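You operate a simulated robot arm through the tools that you are given. There is no shell and no other tool.

You run a simulated robot arm. Do the job below in one go: nothing can be reset, and whatever is moved stays where it is left.

## Task
Test the board from the rest at its printed voltage and sort it by the tester's count.
Fine: three rows go in the yellow tray, fewer in the red, lying flat; pins move only with the supply off.

It is judged by the outcome, as a careful person would: the job done as asked, and still so three seconds after it is handed in. It fails if anything else is knocked over, pushed out of place, dropped, spilled or broken.

## Robot
A 6-joint arm with a two-finger gripper, fixed in place. Base frame: the origin is on the floor under the middle of its stand, x ahead of it, y to its left, z up; the work surface is at about z = 760. Readings come in mm, degrees, newtons and seconds.
It reaches about 1572 mm from its shoulder. Its first joint turns from -166.0 to 166.0 degrees. Payload 2.45 kg.
Tool frame: the origin (TCP) lies between the finger pads and is the grasp point; the fingertips stand 20 mm ahead of it; z points along the fingers, y is the line along which they close. The gripper opens to 140 mm; its body begins 168 mm behind the TCP.
Orientation is told as [roll, pitch, yaw] about the base's x, y, z axes, in that order, counted from this pose: with the fingers straight down and closing along the base's y, the tool's x points along the base's -x, its y along +y and its z along -z.

## Interface
- The arm moves only by the tool step_arm. Its argument "plan" is a list of rows, each a list of 2 entries, a list of its own where there are three numbers: the shift along the base's x, y, z in units of 50 mm (1.0 is 50 mm), then the turn, a rotation vector about the base's x, y, z in units of 8 degrees (1.0 is 8 degrees). In form: [[[tx, ty, tz], [wx, wy, wz]], ...]. A call has 1 to 20 rows; each row shifts and turns the commanded pose from where the row before left it. "grip" is the opening, from 0 (shut) to 1 (fully open), set as the call begins (left out, the last holds). A call with a number of a shift or a turn outside -1 to 1 is refused whole. A row lasts 0.2 s, in which the tool goes at most 50 mm and 8.6 degrees; a call with a longer step from one row to the next is refused whole, and so is a gripper value outside its range. Where a pose cannot be reached the arm comes as near as it can. A force on the tool above 90 N (or 10 N above the force at the start of the call, whichever is more), or a blocked arm, ends the call early, and 0.2 s more pass. The fingers move at their own pace (about 45 mm/s each) and stop on an object; they squeeze with about 36 N. The grip force told is the motor's: it shows also when the fingers shut on nothing. Time passes only in rows, and 0.2 s behind the last, so rows that do not move let the fingers close. The reply holds the time, the measured pose of the TCP, the force on the tool along the base axes, the opening and the grip force, in the units named above and with some noise, with the torque about the TCP (base axes, N m) and any sound that the robot's microphone picked up.
- Cameras (640 x 400 px; columns grow to the right, rows downward): "scene" is fixed at [45.8, -651.6, 1534.5]; the picture's right is [0.44, -0.90, 0.00], its down [-0.52, -0.25, -0.82] and it looks along [0.74, 0.36, -0.57] (base axes); focal length 341 px, centre (320, 200). "wrist" rides on the gripper at [78, 11, -209] in the tool frame; the picture's right is [-0.14, 0.99, 0.00], its down [-0.92, -0.13, -0.37] and it looks along [-0.37, -0.05, 0.93] (tool axes); focal length 280 px, centre (320, 200). There is no depth. A picture from a camera that has moved, and an enlarged one, comes with that camera's place and axes in the base frame and with its lens. The place of the scene camera against the robot may be out by one fixed shift of up to 12 mm in any direction.
- grab_frame(camera): a new picture of that camera. The clock stands still meanwhile.
- close_up(camera, box): a new picture of the part [left, top, right, bottom] of that camera's present view, enlarged. The clock stands still meanwhile.
- job_done(): hands the job in; it is judged then, once.

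Places have to be worked out from the pictures, the camera data and where the tool is seen. Open the gripper and draw the arm clear of the work before you hand the job in, unless the task says otherwise.

The tools are called after ">>>" as a command line: name --argument value ..., lists and objects as JSON in quotes. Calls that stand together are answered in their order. step_arm: Moves the arm, as the interface text tells. Its arguments: {"type":"object","properties":{"plan":{"type":"array"},"grip":{"type":"number"}},"required":["plan"]} The other tools are called the same way: grab_frame (camera) takes a picture; close_up (camera, box) takes an enlarged picture of a part of a camera's view; job_done () hands the job in.

At the start:

```text
clock: 0.0
tool_pos: [686.5, 15.7, 1077.5]
tcp_rot: [-0.1, 0.0, 0.0]
contact_force: [0.2, -0.5, 0.3]
moment: [0.0, -0.01, 0.01]
grip_width: 140.0
grip_force: 0.0
```

scene: 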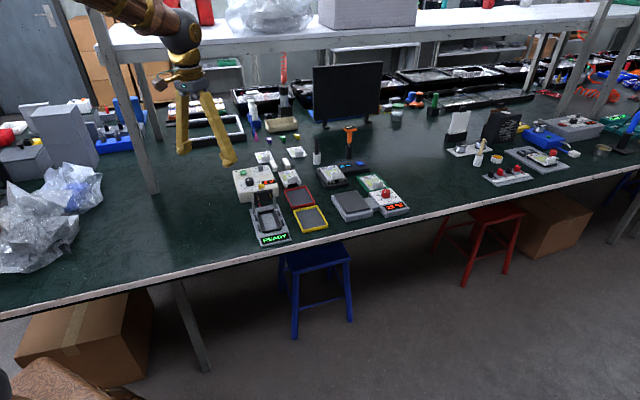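
wrist: 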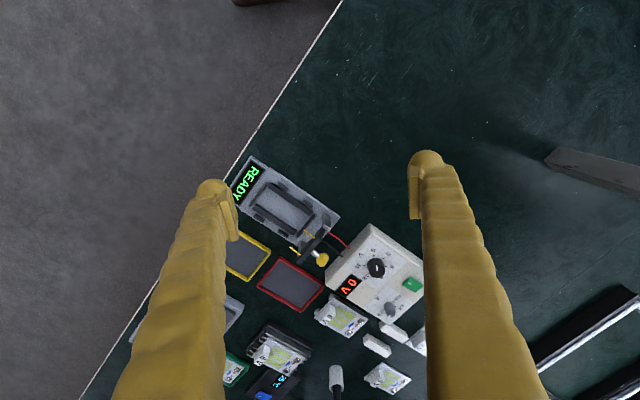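

The pictures show a tester (READY), a supply reading 0 V, yellow and red trays, and several boards around. I take enlarged views to read the details.

>>> close_up --camera "scene" --box '[220, 140, 340, 250]'

>>> close_up --camera "scene" --box '[310, 140, 430, 230]'

>>> close_up --camera "wrist" --box '[220, 150, 430, 290]'

>>> close_up --camera "wrist" --box '[200, 280, 430, 400]'

```text
3.64 times, centred on (280, 195) of scene
camera zoom: at [45.8, -651.6, 1534.5], right [0.44, -0.9, 0.0], down [-0.52, -0.25, -0.82], along [0.74, 0.36, -0.57], focal length 1239 px, centre (466, 218)
```

zoom: 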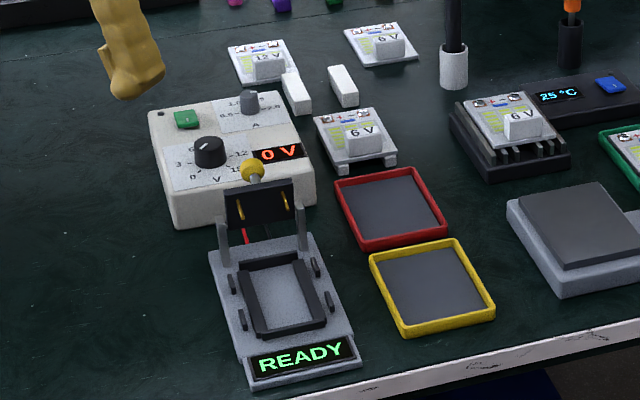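

```text
4.44 times, centred on (370, 185) of scene
camera zoom: at [45.8, -651.6, 1534.5], right [0.44, -0.9, 0.0], down [-0.52, -0.25, -0.82], along [0.74, 0.36, -0.57], focal length 1514 px, centre (98, 267)
```

zoom: 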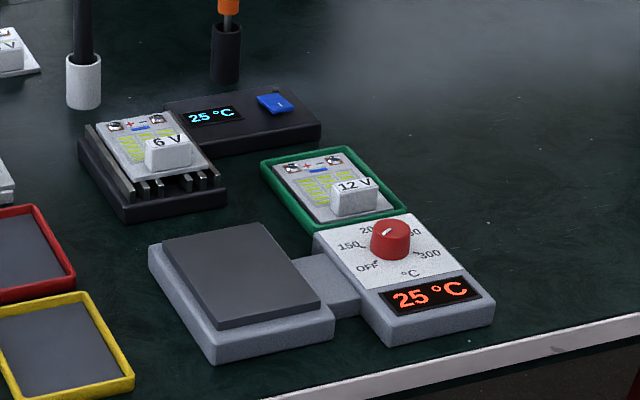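

```text
2.86 times, centred on (325, 220) of wrist
camera zoom: at [608.8, 26.4, 1285.7], right [0.14, 0.99, 0.0], down [0.92, -0.13, 0.37], along [0.37, -0.05, -0.93], focal length 801 px, centre (306, 143)
```

zoom: 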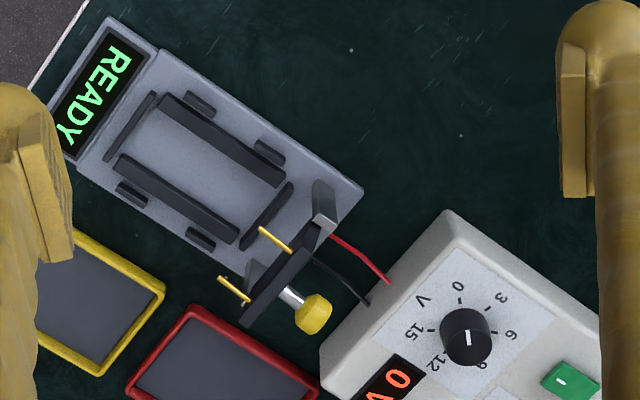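

```text
2.78 times, centred on (315, 340) of wrist
camera zoom: at [608.8, 26.4, 1285.7], right [0.14, 0.99, 0.0], down [0.92, -0.13, 0.37], along [0.37, -0.05, -0.93], focal length 780 px, centre (334, -190)
```

zoom: 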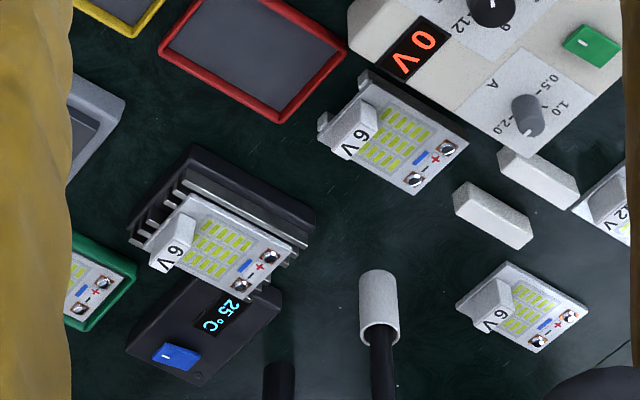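

The workstation is turned about 45° in the base frame. The likely "rest" board is the 6 V one propped on two white blocks, near (1113, 10). I move the arm above the area, turned +45°, for a better view.

>>> step_arm --plan '[[[0.85, -0.2, 0], [0, 0, 0.9375]], [[0.85, -0.2, 0], [0, 0, 0.9375]], [[0.85, -0.2, 0], [0, 0, 0.9375]], [[0.85, -0.2, 0], [0, 0, 0.9375]], [[0.85, -0.2, 0], [0, 0, 0.9375]], [[0.85, -0.2, 0], [0, 0, 0.9375]]]'

>>> grab_frame --camera "wrist"

>>> grab_frame --camera "scene"

```text
clock: 1.4
tool_pos: [940.4, -45.1, 1075.8]
tcp_rot: [0.0, -0.2, 45.1]
contact_force: [-0.4, 0.6, 0.8]
moment: [0.01, -0.05, 0.03]
grip_width: 140.1
grip_force: 0.0
```

```text
taken
camera wrist: at [878.4, -91.7, 1285.8], right [-0.6, 0.8, 0.0], down [0.74, 0.56, 0.37], along [0.29, 0.22, -0.93], focal length 280 px, centre (320, 200)
```

wrist: 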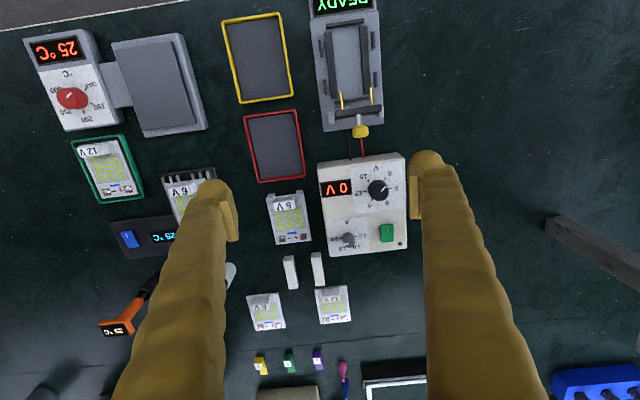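

```text
taken
```

scene: 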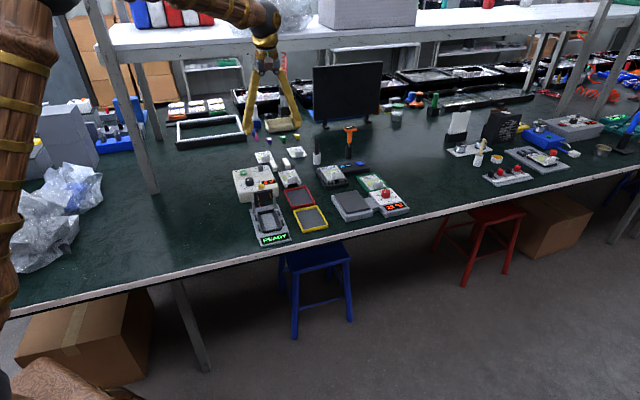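

I now have an overhead view of the workstation. I zoom in on the supply, the boards and the tester.

>>> close_up --camera "wrist" --box '[230, 140, 420, 260]'

>>> close_up --camera "wrist" --box '[230, 230, 420, 350]'

>>> close_up --camera "wrist" --box '[210, 0, 420, 140]'

>>> close_up --camera "wrist" --box '[60, 120, 250, 350]'

```text
3.33 times, centred on (325, 200) of wrist
camera zoom: at [878.4, -91.7, 1285.8], right [-0.6, 0.8, 0.0], down [0.74, 0.56, 0.37], along [0.29, 0.22, -0.93], focal length 935 px, centre (303, 200)
```

zoom: 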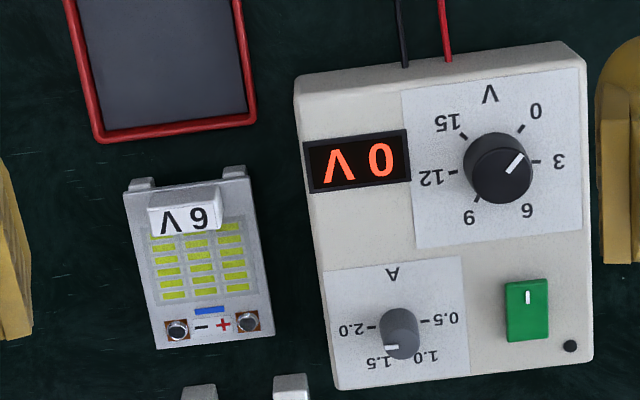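

```text
3.33 times, centred on (325, 290) of wrist
camera zoom: at [878.4, -91.7, 1285.8], right [-0.6, 0.8, 0.0], down [0.74, 0.56, 0.37], along [0.29, 0.22, -0.93], focal length 935 px, centre (303, -100)
```

zoom: 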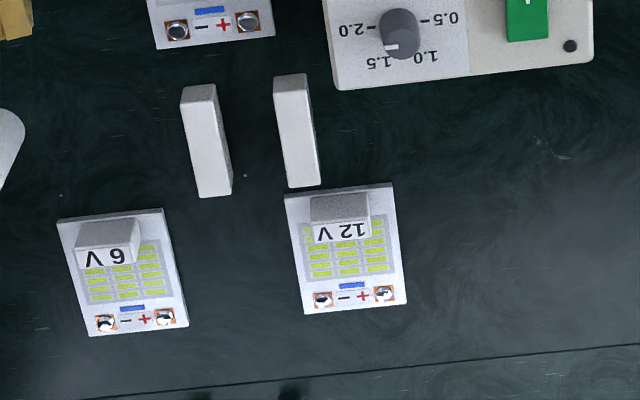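

```text
2.86 times, centred on (315, 70) of wrist
camera zoom: at [878.4, -91.7, 1285.8], right [-0.6, 0.8, 0.0], down [0.74, 0.56, 0.37], along [0.29, 0.22, -0.93], focal length 801 px, centre (334, 571)
```

zoom: 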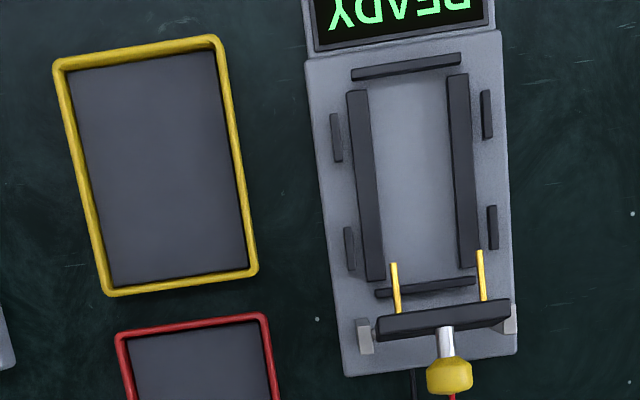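

```text
1.74 times, centred on (155, 235) of wrist
camera zoom: at [878.4, -91.7, 1285.8], right [-0.6, 0.8, 0.0], down [0.74, 0.56, 0.37], along [0.29, 0.22, -0.93], focal length 488 px, centre (607, 139)
```

zoom: 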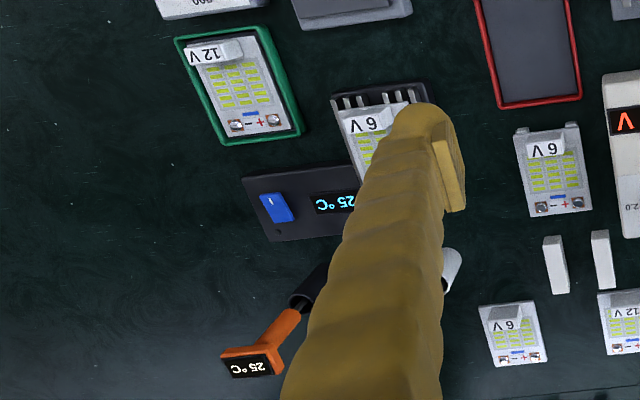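

The rest board is the 6 V one, at about (1105, 3), and the supply shows 0 V with its knob near 1.5 V. I lower the arm over the rest board for a closer look.

>>> step_arm --plan '[[[0.75, 0.2, -0.3], [0, 0, 0]], [[0.75, 0.2, -0.5], [0, 0, 0]], [[0.75, 0.2, -0.6], [0, 0, 0]], [[0.65, 0.2, -0.6], [0, 0, 0]]]'

>>> grab_frame --camera "wrist"

>>> close_up --camera "wrist" --box '[230, 100, 420, 300]'

>>> grab_frame --camera "scene"

```text
clock: 2.4
tool_pos: [1086.8, -4.8, 978.2]
tcp_rot: [-0.1, -0.1, 44.9]
contact_force: [0.3, -0.2, 1.2]
moment: [0.02, -0.03, -0.02]
grip_width: 139.9
grip_force: 0.1
```

```text
taken
camera wrist: at [1024.1, -51.9, 1186.4], right [-0.6, 0.8, 0.0], down [0.74, 0.56, 0.37], along [0.3, 0.22, -0.93], focal length 280 px, centre (320, 200)
```

wrist: 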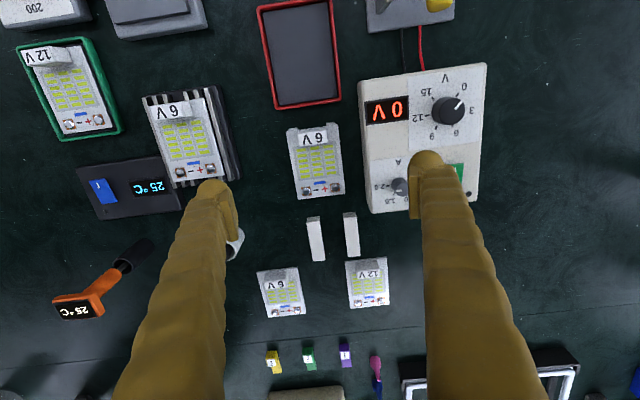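

```text
2.00 times, centred on (325, 200) of wrist
camera zoom: at [1024.1, -51.9, 1186.4], right [-0.6, 0.8, 0.0], down [0.74, 0.56, 0.37], along [0.3, 0.22, -0.93], focal length 561 px, centre (310, 200)
```

zoom: 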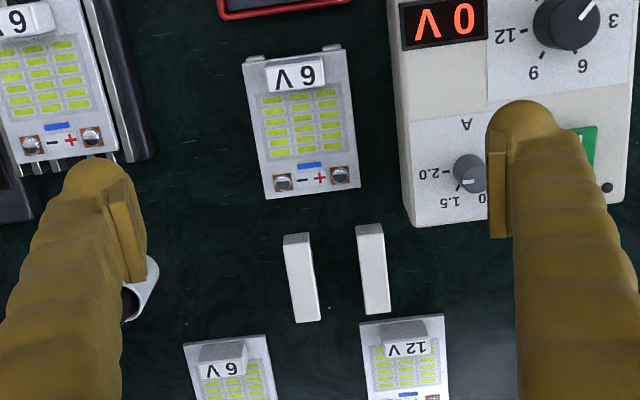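

```text
taken
```

scene: 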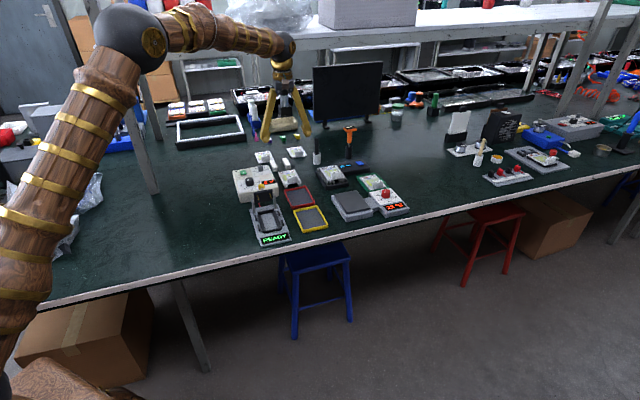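

The rest board's top is at about z = 785, its centre near (1110, 6), and it lies at about 45°. Next I look at the tester and its pin lever from close by.

>>> step_arm --plan '[[[-0.95, -0.22, 0], [0, 0, 0]], [[-0.95, -0.22, 0], [0, 0, 0]], [[-0.95, -0.22, 0], [0, 0, 0]], [[-0.95, -0.22, 0], [0, 0, 0]], [[-0.95, -0.22, 0], [0, 0, 0]]]'

>>> grab_frame --camera "wrist"

>>> close_up --camera "wrist" --box '[240, 60, 420, 250]'

>>> close_up --camera "wrist" --box '[240, 200, 420, 390]'

>>> close_up --camera "scene" --box '[225, 155, 305, 250]'

```text
clock: 3.6
tool_pos: [850.3, -61.0, 975.4]
tcp_rot: [0.0, 0.0, 45.0]
contact_force: [0.5, -0.5, -0.5]
moment: [0.0, 0.06, -0.02]
grip_width: 140.2
grip_force: 0.1
```

```text
taken
camera wrist: at [787.1, -108.7, 1185.2], right [-0.6, 0.8, 0.0], down [0.74, 0.56, 0.37], along [0.29, 0.22, -0.93], focal length 280 px, centre (320, 200)
```

wrist: 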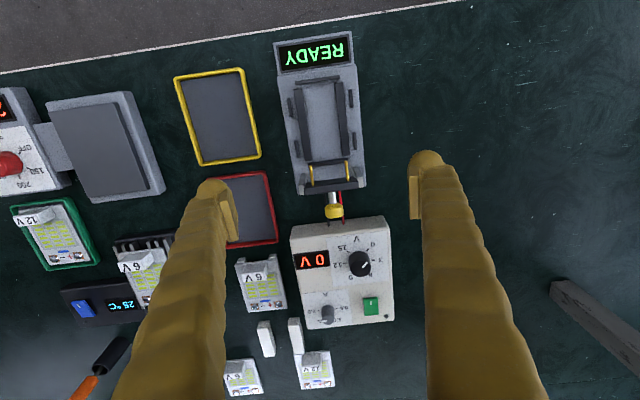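

```text
2.11 times, centred on (330, 155) of wrist
camera zoom: at [787.1, -108.7, 1185.2], right [-0.6, 0.8, 0.0], down [0.74, 0.56, 0.37], along [0.29, 0.22, -0.93], focal length 590 px, centre (299, 295)
```

zoom: 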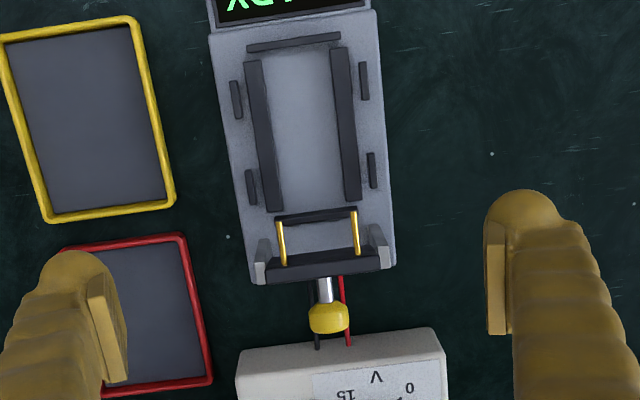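

```text
2.11 times, centred on (330, 295) of wrist
camera zoom: at [787.1, -108.7, 1185.2], right [-0.6, 0.8, 0.0], down [0.74, 0.56, 0.37], along [0.29, 0.22, -0.93], focal length 590 px, centre (299, 0)
```

zoom: 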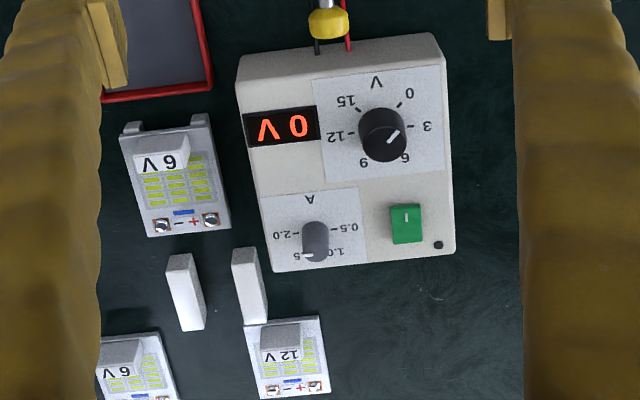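

```text
4.21 times, centred on (265, 202) of scene
camera zoom: at [45.8, -651.6, 1534.5], right [0.44, -0.9, 0.0], down [-0.52, -0.25, -0.82], along [0.74, 0.36, -0.57], focal length 1434 px, centre (552, 190)
```

zoom: 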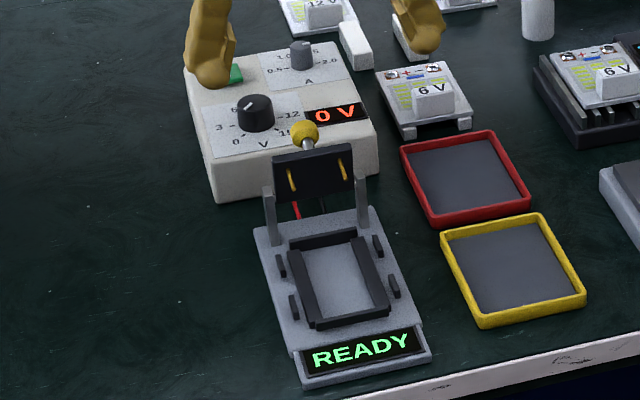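

The pins stand raised on a bar hinged between two posts, with the yellow knob at about (891, -8, 862). I want a side view before using the lever, so I turn the tool to -45° and tilt it to look in from the left.

>>> step_arm --plan '[[[-0.15, 0.18, 0], [0, 0, -0.9375]], [[-0.15, 0.18, 0], [0, 0, -0.9375]], [[-0.15, 0.18, 0], [0, 0, -0.9375]], [[-0.15, 0.18, 0], [0, 0, -0.9375]], [[-0.15, 0.18, 0], [0, 0, -0.9375]], [[-0.15, 0.18, 0], [0, 0, -0.9375]], [[-0.15, 0.18, 0], [0, 0, -0.9375]], [[-0.15, 0.18, 0], [0, 0, -0.9375]], [[-0.15, 0.18, 0], [0, 0, -0.9375]], [[-0.15, 0.18, 0], [0, 0, -0.9375]], [[-0.15, 0.18, 0], [0, 0, -0.9375]], [[-0.15, 0.18, 0], [0, 0, -0.9375]], [[0, 0, -0.3], [-0.663, -0.663, 0]], [[0, 0, -0.3], [-0.663, -0.663, 0]], [[0, 0, -0.3], [-0.663, -0.663, 0]], [[0, 0, -0.3], [-0.663, -0.663, 0]], [[0, 0, -0.3], [-0.663, -0.663, 0]], [[0, 0, -0.3], [-0.663, -0.663, 0]]]'

>>> grab_frame --camera "wrist"

>>> grab_frame --camera "scene"

```text
clock: 7.4
tool_pos: [759.2, 48.8, 886.6]
tcp_rot: [0.0, -45.2, -44.9]
contact_force: [-0.2, 0.4, 0.8]
moment: [0.0, 0.02, -0.04]
grip_width: 139.9
grip_force: 0.0
```

```text
taken
camera wrist: at [623.3, 200.2, 978.9], right [0.77, 0.63, 0.1], down [0.19, -0.37, 0.91], along [0.61, -0.68, -0.4], focal length 280 px, centre (320, 200)
```

wrist: 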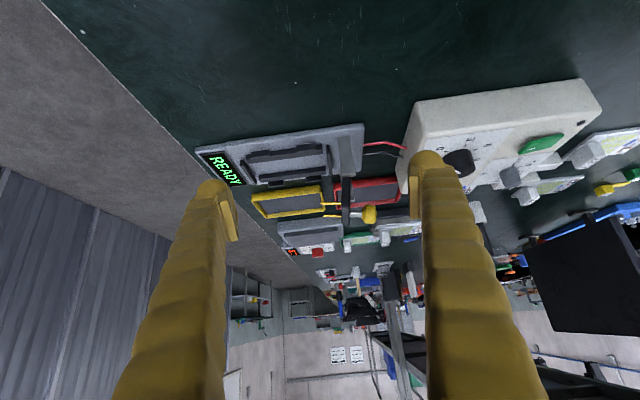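

```text
taken
```

scene: 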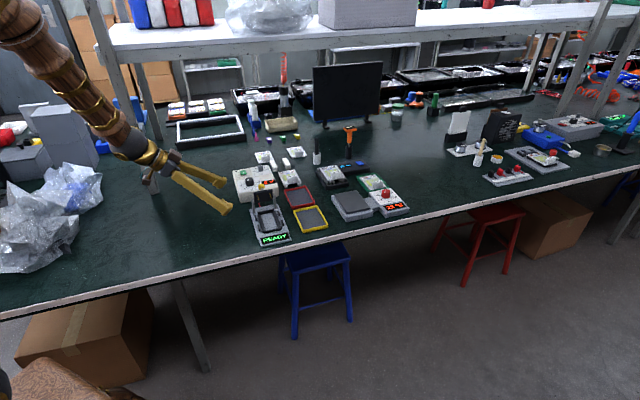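

The side view works, although it is upside down. I zoom in on the lever and the tester.

>>> close_up --camera "wrist" --box '[190, 110, 420, 250]'

>>> close_up --camera "wrist" --box '[300, 130, 420, 240]'

>>> close_up --camera "wrist" --box '[400, 70, 640, 220]'

```text
2.78 times, centred on (305, 180) of wrist
camera zoom: at [623.3, 200.2, 978.9], right [0.77, 0.63, 0.1], down [0.19, -0.37, 0.91], along [0.61, -0.68, -0.4], focal length 780 px, centre (362, 256)
```

zoom: 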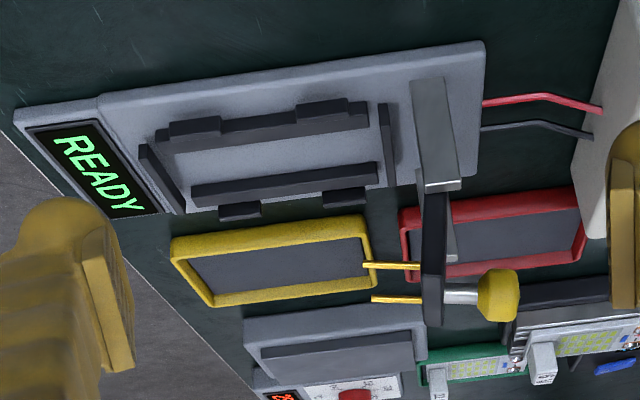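

```text
3.64 times, centred on (360, 185) of wrist
camera zoom: at [623.3, 200.2, 978.9], right [0.77, 0.63, 0.1], down [0.19, -0.37, 0.91], along [0.61, -0.68, -0.4], focal length 1020 px, centre (174, 254)
```

zoom: 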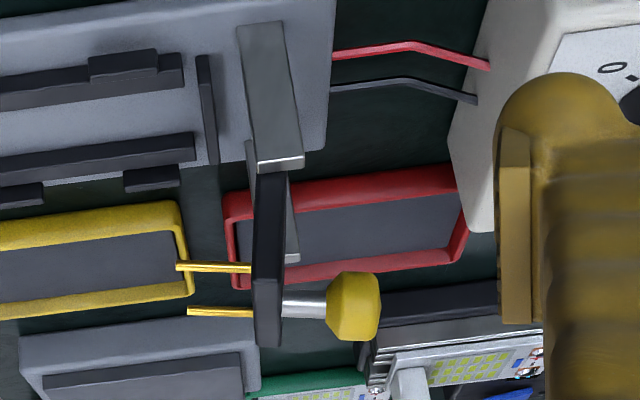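

```text
2.67 times, centred on (520, 145) of wrist
camera zoom: at [623.3, 200.2, 978.9], right [0.77, 0.63, 0.1], down [0.19, -0.37, 0.91], along [0.61, -0.68, -0.4], focal length 748 px, centre (-213, 347)
```

zoom: 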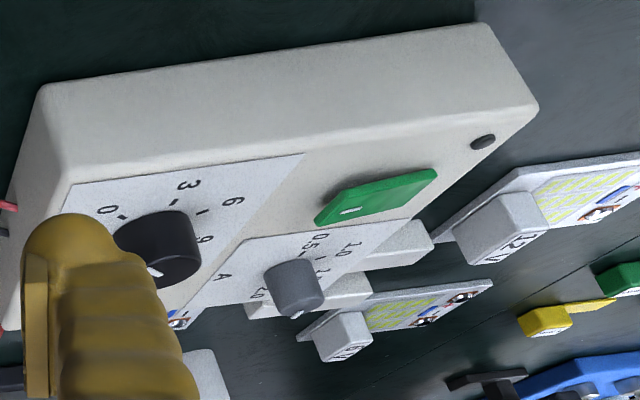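

The side view shows the mechanism. The pin plate stands upright on its hinge (z about 818, 604 mm in from the base along the bench), pins pointing to the front and the knob at the back. Folding it forward about 80° puts the pins down. I now go back up over the supply to study its knob and switch.

>>> step_arm --plan '[[[0, 0, 0.3], [0.663, 0.663, 0]], [[0, 0, 0.3], [0.663, 0.663, 0]], [[0, 0, 0.3], [0.663, 0.663, 0]], [[0, 0, 0.3], [0.663, 0.663, 0]], [[0, 0, 0.3], [0.663, 0.663, 0]], [[0, 0, 0.3], [0.663, 0.663, 0]], [[0.227, -0.025, 0], [0, 0, 0.9375]], [[0.227, -0.025, 0], [0, 0, 0.9375]], [[0.227, -0.025, 0], [0, 0, 0.9375]], [[0.227, -0.025, 0], [0, 0, 0.9375]], [[0.227, -0.025, 0], [0, 0, 0.9375]], [[0.227, -0.025, 0], [0, 0, 0.9375]], [[0.227, -0.025, 0], [0, 0, 0.9375]], [[0.227, -0.025, 0], [0, 0, 0.9375]], [[0.227, -0.025, 0], [0, 0, 0.9375]], [[0.227, -0.025, 0], [0, 0, 0.9375]], [[0.227, -0.025, 0], [0, 0, 0.9375]], [[0.227, -0.025, 0], [0, 0, 0.9375]]]'

>>> grab_frame --camera "wrist"

>>> close_up --camera "wrist" --box '[240, 140, 420, 280]'

```text
clock: 11.2
tool_pos: [896.1, 34.8, 976.7]
tcp_rot: [0.1, 0.0, 45.1]
contact_force: [-0.5, 0.0, 0.3]
moment: [0.0, 0.0, -0.02]
grip_width: 139.9
grip_force: 0.1
```

```text
taken
camera wrist: at [832.6, -13.5, 1185.6], right [-0.6, 0.8, 0.0], down [0.74, 0.56, 0.37], along [0.29, 0.22, -0.93], focal length 280 px, centre (320, 200)
```

wrist: 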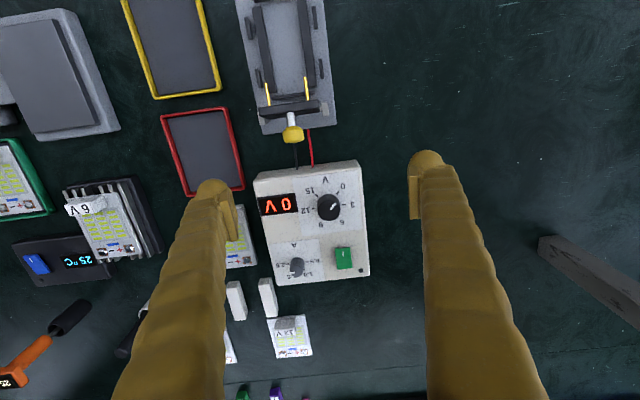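

```text
2.86 times, centred on (330, 210) of wrist
camera zoom: at [832.6, -13.5, 1185.6], right [-0.6, 0.8, 0.0], down [0.74, 0.56, 0.37], along [0.29, 0.22, -0.93], focal length 801 px, centre (291, 171)
```

zoom: 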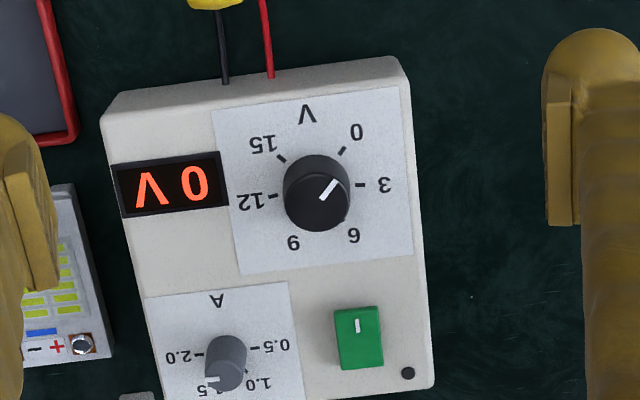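

The knob pointer is at about 0 V, so I need about 108° clockwise to reach 6 V. I check whether the green rocker is on or off with a tighter zoom.

>>> close_up --camera "wrist" --box '[300, 170, 380, 280]'

>>> close_up --camera "scene" --box '[228, 155, 290, 205]'

```text
3.64 times, centred on (340, 225) of wrist
camera zoom: at [832.6, -13.5, 1185.6], right [-0.6, 0.8, 0.0], down [0.74, 0.56, 0.37], along [0.29, 0.22, -0.93], focal length 1020 px, centre (247, 109)
```

zoom: 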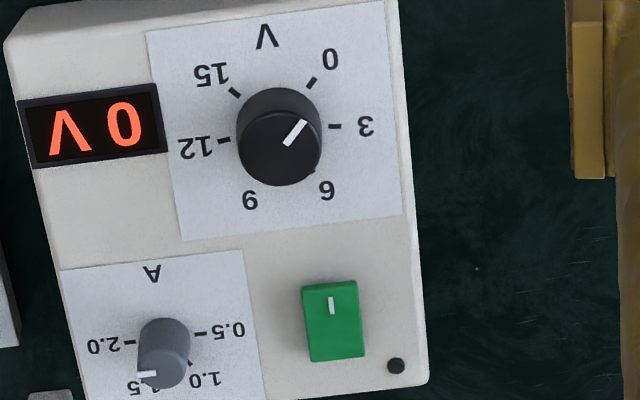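

```text
8.00 times, centred on (259, 180) of scene
camera zoom: at [45.8, -651.6, 1534.5], right [0.44, -0.9, 0.0], down [-0.52, -0.25, -0.82], along [0.74, 0.36, -0.57], focal length 2725 px, centre (808, 360)
```

zoom: 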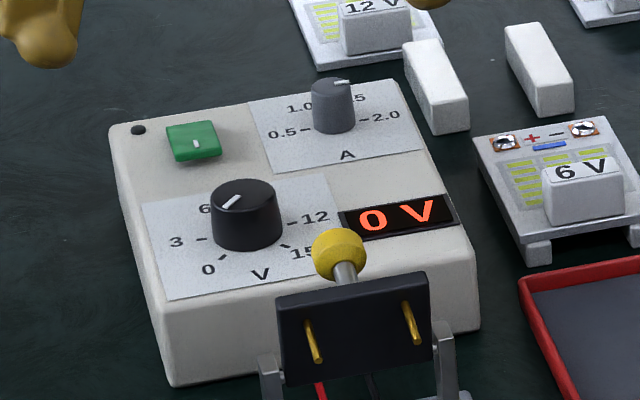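

The indicator lamp is dark and the marked end of the rocker is raised, so the supply is off. I put the V-knob centre at about (950, 90), with the panel at z about 813 and the knob top about 835. I move above it at yaw 99° to check the centring before gripping.

>>> step_arm --plan '[[[0.155, 0.16, -0.2], [0, 0, 0.964]], [[0.155, 0.16, -0.2], [0, 0, 0.964]], [[0.155, 0.16, -0.2], [0, 0, 0.964]], [[0.155, 0.16, -0.2], [0, 0, 0.964]], [[0.155, 0.16, -0.2], [0, 0, 0.964]], [[0.155, 0.16, -0.2], [0, 0, 0.964]], [[0.155, 0.16, -0.2], [0, 0, 0.964]], [[0, 0, 0], [0, 0, 0]]]' --grip 0.5

>>> grab_frame --camera "wrist"

>>> close_up --camera "wrist" --box '[240, 120, 400, 240]'

>>> close_up --camera "scene" --box '[210, 100, 310, 210]'

```text
clock: 13.0
tool_pos: [949.3, 90.8, 904.5]
tcp_rot: [-0.1, 0.0, 99.0]
contact_force: [0.1, 0.2, 0.0]
moment: [0.0, 0.0, 0.0]
grip_width: 70.0
grip_force: 0.0
```

```text
taken
camera wrist: at [951.5, 11.5, 1115.1], right [-1.0, -0.02, 0.0], down [-0.02, 0.93, 0.37], along [-0.01, 0.37, -0.93], focal length 280 px, centre (320, 200)
```

wrist: 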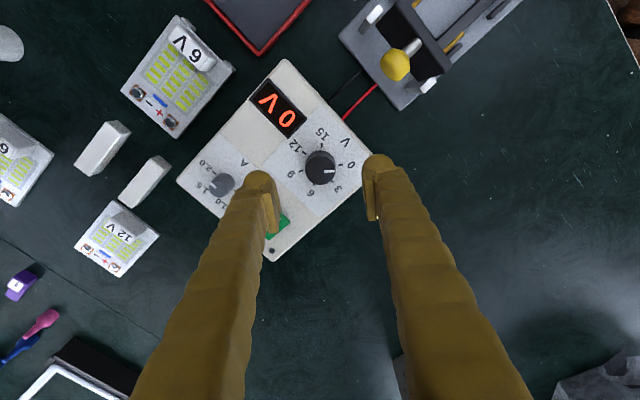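

```text
3.33 times, centred on (320, 180) of wrist
camera zoom: at [951.5, 11.5, 1115.1], right [-1.0, -0.02, 0.0], down [-0.02, 0.93, 0.37], along [-0.01, 0.37, -0.93], focal length 935 px, centre (320, 267)
```

zoom: 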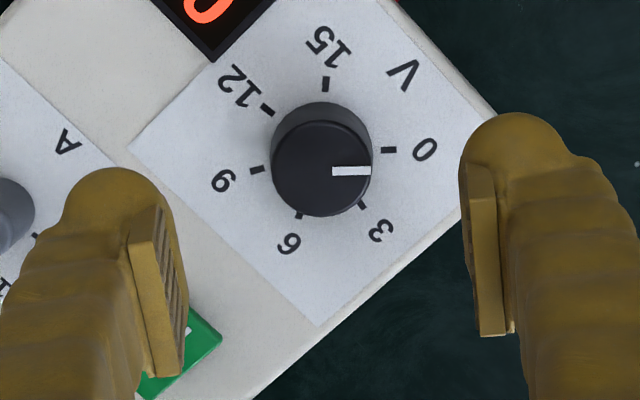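

```text
3.64 times, centred on (260, 155) of scene
camera zoom: at [45.8, -651.6, 1534.5], right [0.44, -0.9, 0.0], down [-0.52, -0.25, -0.82], along [0.74, 0.36, -0.57], focal length 1239 px, centre (538, 364)
```

zoom: 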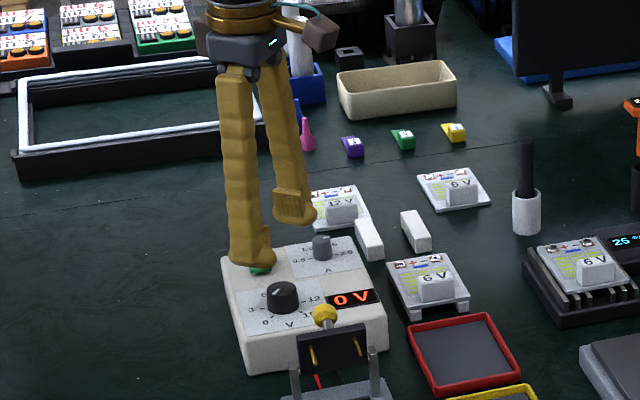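

The knob centre matches the TCP at (949.5, 90.5) and the pointer is exactly at 0, so I need a 108° clockwise turn. I descend to z = 842 and close on the knob.

>>> step_arm --plan '[[[0, 0, -0.4], [0, 0, 0]], [[0, 0, -0.4], [0, 0, 0]], [[0, 0, -0.3], [0, 0, 0]], [[0, 0, -0.15], [0, 0, 0]]]'

>>> grab_frame --camera "wrist"

>>> close_up --camera "scene" --box '[220, 130, 300, 210]'

```text
clock: 14.0
tool_pos: [949.3, 89.2, 842.7]
tcp_rot: [0.0, -0.1, 99.0]
contact_force: [-0.4, 0.3, 0.3]
moment: [-0.03, 0.0, 0.02]
grip_width: 70.2
grip_force: 0.1
```

```text
taken
camera wrist: at [951.7, 10.8, 1053.0], right [-1.0, -0.02, 0.0], down [-0.02, 0.93, 0.37], along [-0.01, 0.37, -0.93], focal length 280 px, centre (320, 200)
```

wrist: 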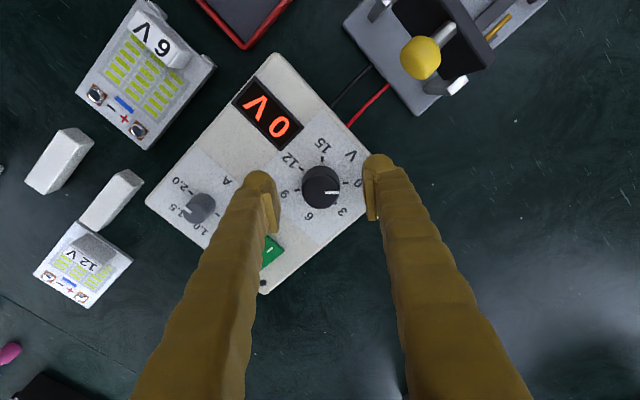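

```text
5.00 times, centred on (260, 170) of scene
camera zoom: at [45.8, -651.6, 1534.5], right [0.44, -0.9, 0.0], down [-0.52, -0.25, -0.82], along [0.74, 0.36, -0.57], focal length 1703 px, centre (620, 350)
```

zoom: 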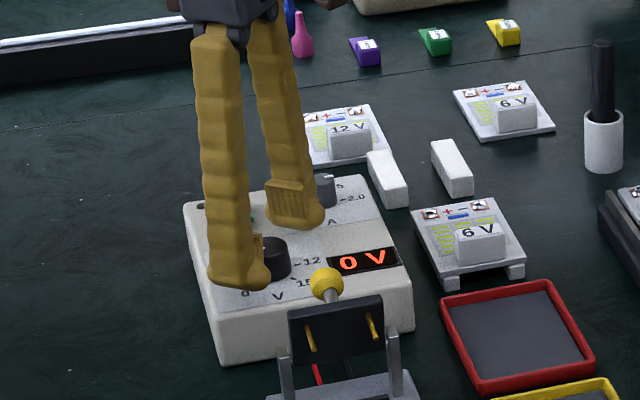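

The fingers straddle the knob freely, with no contact force. I close on it.

>>> step_arm --plan '[[[0, 0, 0], [0, 0, 0]], [[0, 0, 0], [0, 0, 0]], [[0, 0, 0], [0, 0, 0]], [[0, 0, 0], [0, 0, 0]]]' --grip 0

```text
clock: 15.0
tool_pos: [949.9, 89.9, 843.9]
tcp_rot: [0.1, 0.1, 98.9]
contact_force: [-11.6, -0.9, 0.8]
moment: [0.0, 0.14, 0.0]
grip_width: 30.0
grip_force: 37.6
```

I have the knob at 30 mm with a solid grip. I turn clockwise about 54° first and check.

>>> step_arm --plan '[[[0, 0, 0], [0, 0, -0.9]], [[0, 0, 0], [0, 0, -0.9]], [[0, 0, 0], [0, 0, -0.9]], [[0, 0, 0], [0, 0, -0.9]], [[0, 0, 0], [0, 0, -0.9]], [[0, 0, 0], [0, 0, -0.9]], [[0, 0, 0], [0, 0, -0.9]]]'

>>> close_up --camera "wrist" --box '[230, 110, 410, 250]'

>>> close_up --camera "scene" --box '[220, 130, 300, 210]'

```text
clock: 16.6
tool_pos: [949.0, 90.5, 843.9]
tcp_rot: [0.1, 0.1, 48.4]
contact_force: [-36.9, -4.9, 3.1]
moment: [0.16, 0.25, 0.04]
grip_width: 30.4
grip_force: 45.2
```

```text
2.86 times, centred on (320, 180) of wrist
camera zoom: at [889.4, 38.9, 1053.2], right [-0.65, 0.76, 0.0], down [0.71, 0.6, 0.37], along [0.28, 0.24, -0.93], focal length 801 px, centre (320, 257)
```

zoom: 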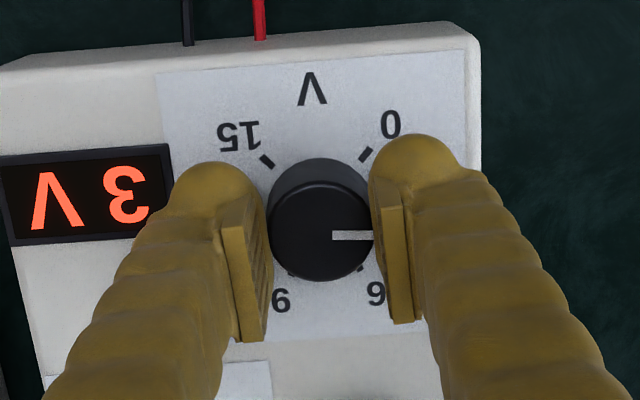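

```text
5.00 times, centred on (260, 170) of scene
camera zoom: at [45.8, -651.6, 1534.5], right [0.44, -0.9, 0.0], down [-0.52, -0.25, -0.82], along [0.74, 0.36, -0.57], focal length 1703 px, centre (620, 350)
```

zoom: 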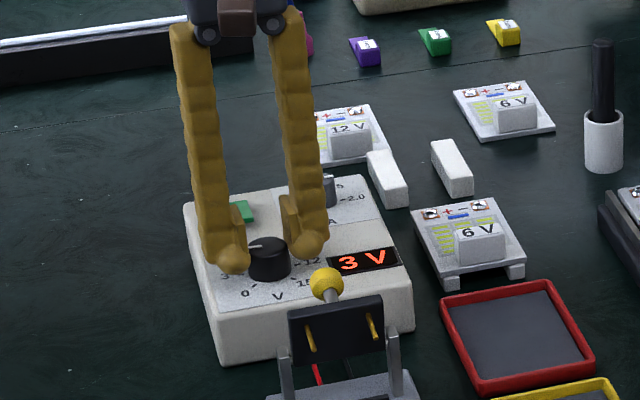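

The display now reads 3 V, so it shows the set voltage. There is a 37 N side force along -x, so I ease x slightly as I continue turning towards 6 V.

>>> step_arm --plan '[[[-0.02, 0, 0], [0, 0, -0.9]], [[-0.01, 0, 0], [0, 0, -0.9]], [[0, 0, 0], [0, 0, -0.9]], [[0, 0, 0], [0, 0, -0.9]]]'

>>> close_up --camera "wrist" --box '[230, 110, 410, 250]'

```text
clock: 17.6
tool_pos: [948.7, 90.9, 843.7]
tcp_rot: [0.0, -0.2, 19.6]
contact_force: [-4.0, 8.2, -14.6]
moment: [0.16, -0.12, 0.0]
grip_width: 30.3
grip_force: 45.3
```

```text
2.86 times, centred on (320, 180) of wrist
camera zoom: at [871.4, 74.5, 1053.1], right [-0.2, 0.98, 0.0], down [0.91, 0.19, 0.37], along [0.36, 0.08, -0.93], focal length 801 px, centre (320, 257)
```

zoom: 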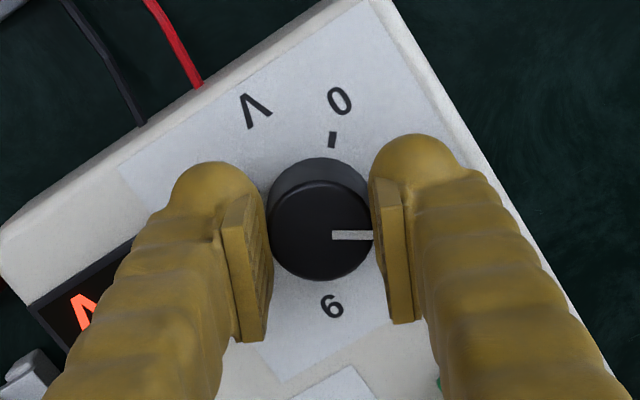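

The force has dropped and the knob follows without slipping. I turn the remaining 28.6° to reach 6 V.

>>> step_arm --plan '[[[0, 0, 0], [0, 0, -0.9]], [[0, 0, 0], [0, 0, -0.9]], [[0, 0, 0], [0, 0, -0.9]], [[0, 0, 0], [0, 0, -0.88]]]'

>>> close_up --camera "wrist" --box '[200, 110, 410, 290]'

>>> close_up --camera "scene" --box '[220, 130, 300, 250]'

```text
clock: 18.6
tool_pos: [948.8, 89.6, 844.0]
tcp_rot: [0.0, -0.2, -9.1]
contact_force: [8.8, 17.1, -13.0]
moment: [0.18, -0.03, 0.02]
grip_width: 29.7
grip_force: 45.0
```

```text
2.22 times, centred on (305, 200) of wrist
camera zoom: at [873.0, 113.8, 1053.2], right [0.29, 0.96, 0.0], down [0.89, -0.27, 0.37], along [0.35, -0.11, -0.93], focal length 623 px, centre (353, 200)
```

zoom: 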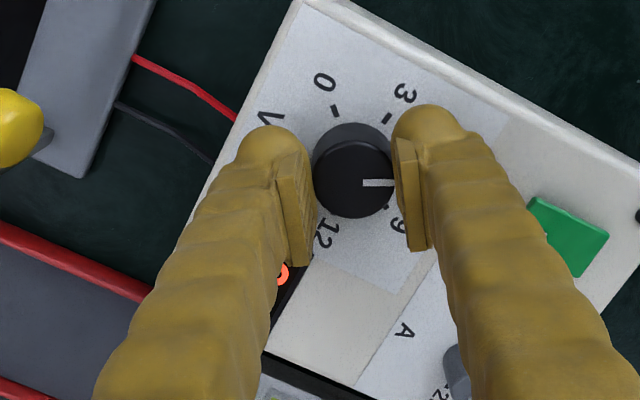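

```text
3.33 times, centred on (260, 190) of scene
camera zoom: at [45.8, -651.6, 1534.5], right [0.44, -0.9, 0.0], down [-0.52, -0.25, -0.82], along [0.74, 0.36, -0.57], focal length 1135 px, centre (520, 233)
```

zoom: 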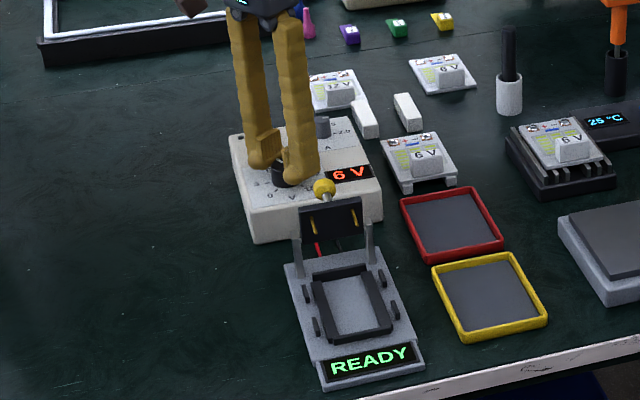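

The display reads 6 V. I open the fingers, lift clear, and check the display and the rocker again.

>>> step_arm --plan '[[[0, 0, 0], [0, 0, 0]], [[0, 0, 0], [0, 0, 0]], [[0, 0, 0], [0, 0, 0]], [[0, 0, 0.5], [0, 0, 0]], [[0, 0, 0.8], [0, 0, 0]], [[0, 0, 0.9], [0, 0, 0]], [[0, 0, 0.9], [0, 0, 0]]]' --grip 0.55

>>> grab_frame --camera "wrist"

>>> close_up --camera "wrist" --box '[250, 110, 430, 270]'

>>> close_up --camera "scene" --box '[228, 155, 290, 205]'

```text
clock: 20.2
tool_pos: [948.1, 89.9, 997.7]
tcp_rot: [-0.1, 0.0, -9.0]
contact_force: [0.6, 0.4, 0.1]
moment: [-0.03, 0.0, 0.02]
grip_width: 77.0
grip_force: 0.1
```

```text
taken
camera wrist: at [872.4, 113.4, 1207.3], right [0.29, 0.96, 0.0], down [0.89, -0.27, 0.37], along [0.35, -0.11, -0.93], focal length 280 px, centre (320, 200)
```

wrist: 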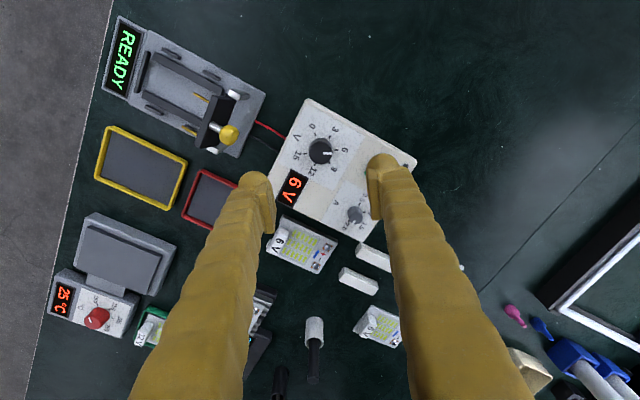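

```text
2.50 times, centred on (340, 190) of wrist
camera zoom: at [872.4, 113.4, 1207.3], right [0.29, 0.96, 0.0], down [0.89, -0.27, 0.37], along [0.35, -0.11, -0.93], focal length 701 px, centre (270, 225)
```

zoom: 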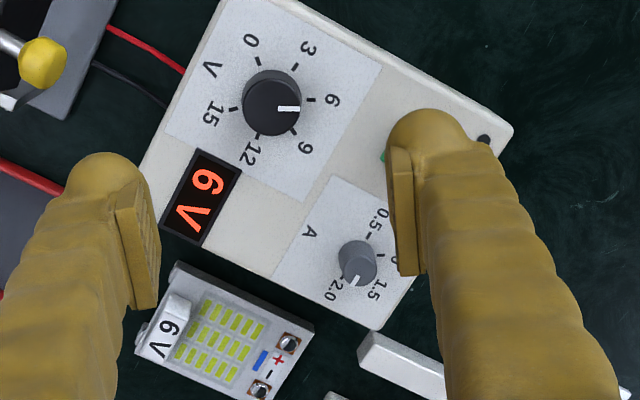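

```text
8.00 times, centred on (259, 180) of scene
camera zoom: at [45.8, -651.6, 1534.5], right [0.44, -0.9, 0.0], down [-0.52, -0.25, -0.82], along [0.74, 0.36, -0.57], focal length 2725 px, centre (808, 360)
```

zoom: 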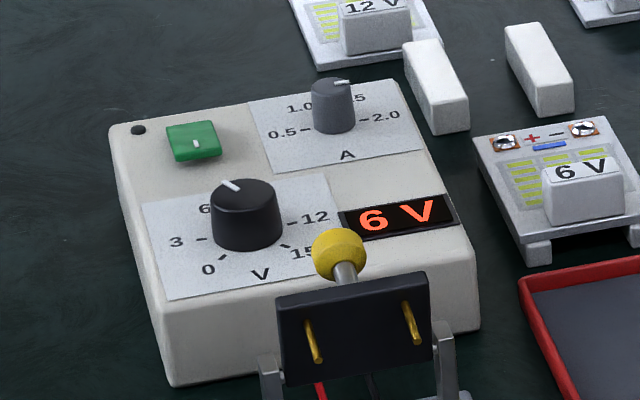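

The pointer sits near the 6 mark and the display reads 6 V. I zoom in tightly to check the pointer angle and the lamp.

>>> close_up --camera "wrist" --box '[295, 120, 345, 170]'

>>> close_up --camera "wrist" --box '[360, 130, 430, 190]'

```text
8.00 times, centred on (320, 145) of wrist
camera zoom: at [872.4, 113.4, 1207.3], right [0.29, 0.96, 0.0], down [0.89, -0.27, 0.37], along [0.35, -0.11, -0.93], focal length 2243 px, centre (320, 640)
```

zoom: 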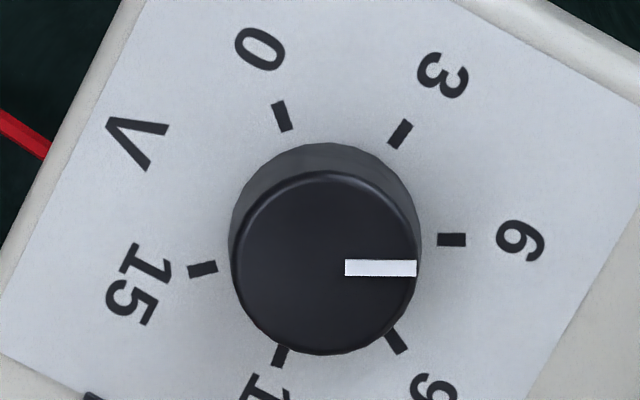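

```text
6.67 times, centred on (395, 160) of wrist
camera zoom: at [872.4, 113.4, 1207.3], right [0.29, 0.96, 0.0], down [0.89, -0.27, 0.37], along [0.35, -0.11, -0.93], focal length 1869 px, centre (-180, 467)
```

zoom: 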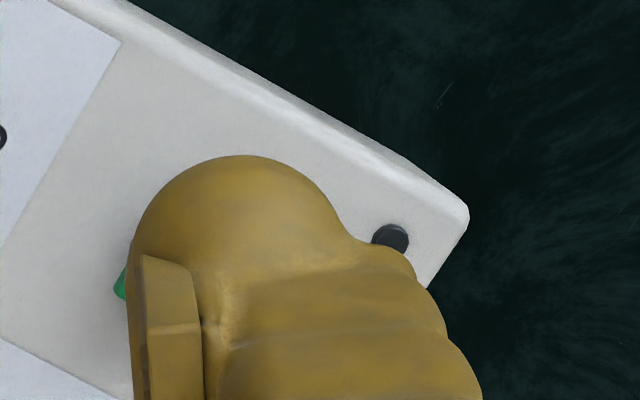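

The pointer is parallel to the 6 tick and the lamp is dark, so the supply is off and set to 6 V. Next is the board. Its label block sits near (1080, -21) at the board's front edge. I move above it at yaw -45° so the fingers close across the block's thin side.

>>> step_arm --plan '[[[0.52, -0.44, 0], [0, 0, -0.9]], [[0.52, -0.44, -0.2], [0, 0, -0.9]], [[0.53, -0.45, -0.5], [0, 0, -0.9]], [[0.53, -0.45, -0.6], [0, 0, -0.9]], [[0.53, -0.45, -0.65], [0, 0, -0.9]]]' --grip 0.4

>>> grab_frame --camera "wrist"

>>> close_up --camera "wrist" --box '[230, 110, 410, 250]'

>>> close_up --camera "scene" --box '[250, 110, 350, 210]'

```text
clock: 21.4
tool_pos: [1078.7, -21.3, 901.4]
tcp_rot: [0.1, 0.0, -45.0]
contact_force: [-1.0, 0.7, 1.2]
moment: [-0.04, 0.0, -0.02]
grip_width: 56.1
grip_force: 0.1
```

```text
taken
camera wrist: at [1032.0, 41.8, 1110.4], right [0.8, 0.6, 0.0], down [0.56, -0.74, 0.37], along [0.22, -0.29, -0.93], focal length 280 px, centre (320, 200)
```

wrist: 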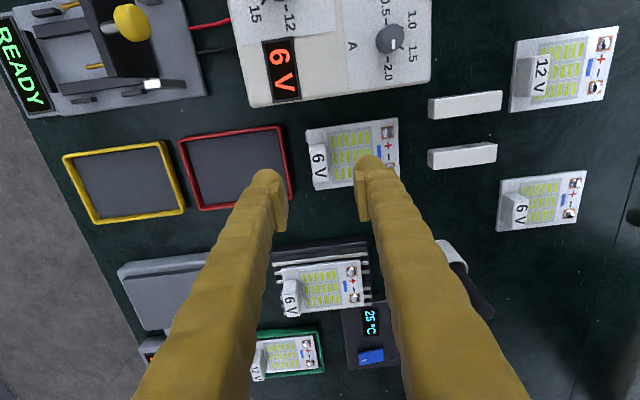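

```text
2.86 times, centred on (320, 180) of wrist
camera zoom: at [1032.0, 41.8, 1110.4], right [0.8, 0.6, 0.0], down [0.56, -0.74, 0.37], along [0.22, -0.29, -0.93], focal length 801 px, centre (320, 257)
```

zoom: 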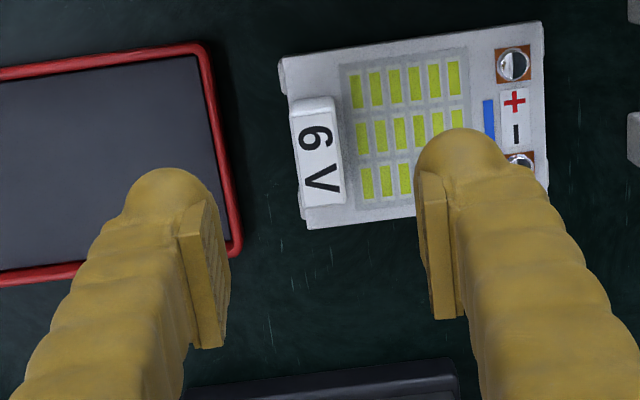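

```text
4.00 times, centred on (300, 160) of scene
camera zoom: at [45.8, -651.6, 1534.5], right [0.44, -0.9, 0.0], down [-0.52, -0.25, -0.82], along [0.74, 0.36, -0.57], focal length 1362 px, centre (400, 360)
```

zoom: 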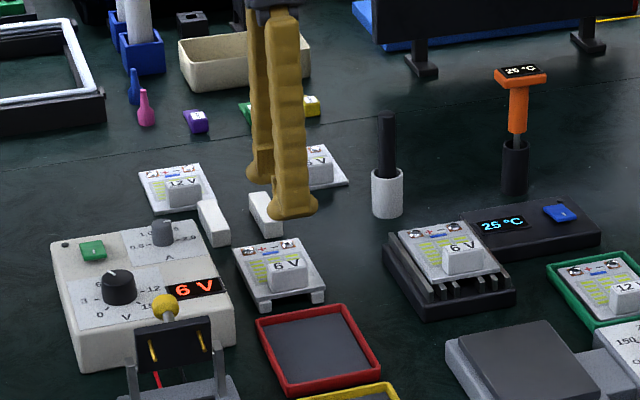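

The block top measures 42 × 16 mm, centred exactly under the TCP, and the board is about 73 × 104 mm at yaw 45°. I descend to TCP z about 812, which puts the tips about 7 mm above the board, and check.

>>> step_arm --plan '[[[0.005, -0.003, -0.5], [0, 0, 0]], [[0.005, 0, -0.5], [0, 0, 0]], [[0, 0, -0.4], [0, 0, 0]], [[0, 0, -0.3], [0, 0, 0]], [[0, 0, -0.09], [0, 0, 0]]]'

>>> close_up --camera "wrist" --box '[230, 110, 410, 250]'

>>> close_up --camera "scene" --box '[260, 140, 330, 210]'

```text
clock: 22.6
tool_pos: [1078.8, -21.8, 810.9]
tcp_rot: [0.0, 0.1, -45.0]
contact_force: [0.0, -0.4, 0.1]
moment: [0.01, 0.0, -0.03]
grip_width: 55.9
grip_force: 0.0
```

```text
2.86 times, centred on (320, 180) of wrist
camera zoom: at [1032.1, 41.5, 1020.0], right [0.8, 0.6, 0.0], down [0.56, -0.74, 0.37], along [0.22, -0.29, -0.93], focal length 801 px, centre (320, 257)
```

zoom: 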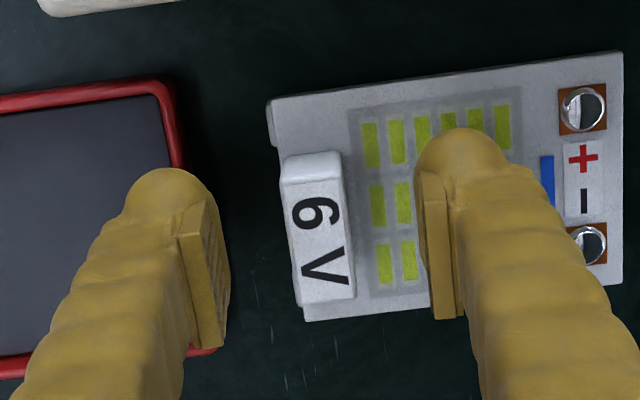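

```text
5.71 times, centred on (295, 175) of scene
camera zoom: at [45.8, -651.6, 1534.5], right [0.44, -0.9, 0.0], down [-0.52, -0.25, -0.82], along [0.74, 0.36, -0.57], focal length 1946 px, centre (463, 343)
```

zoom: 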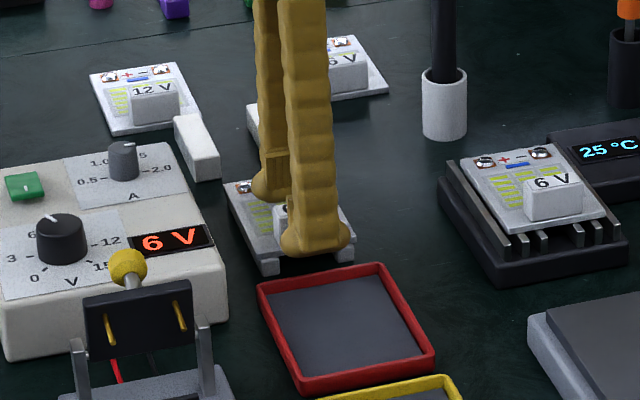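

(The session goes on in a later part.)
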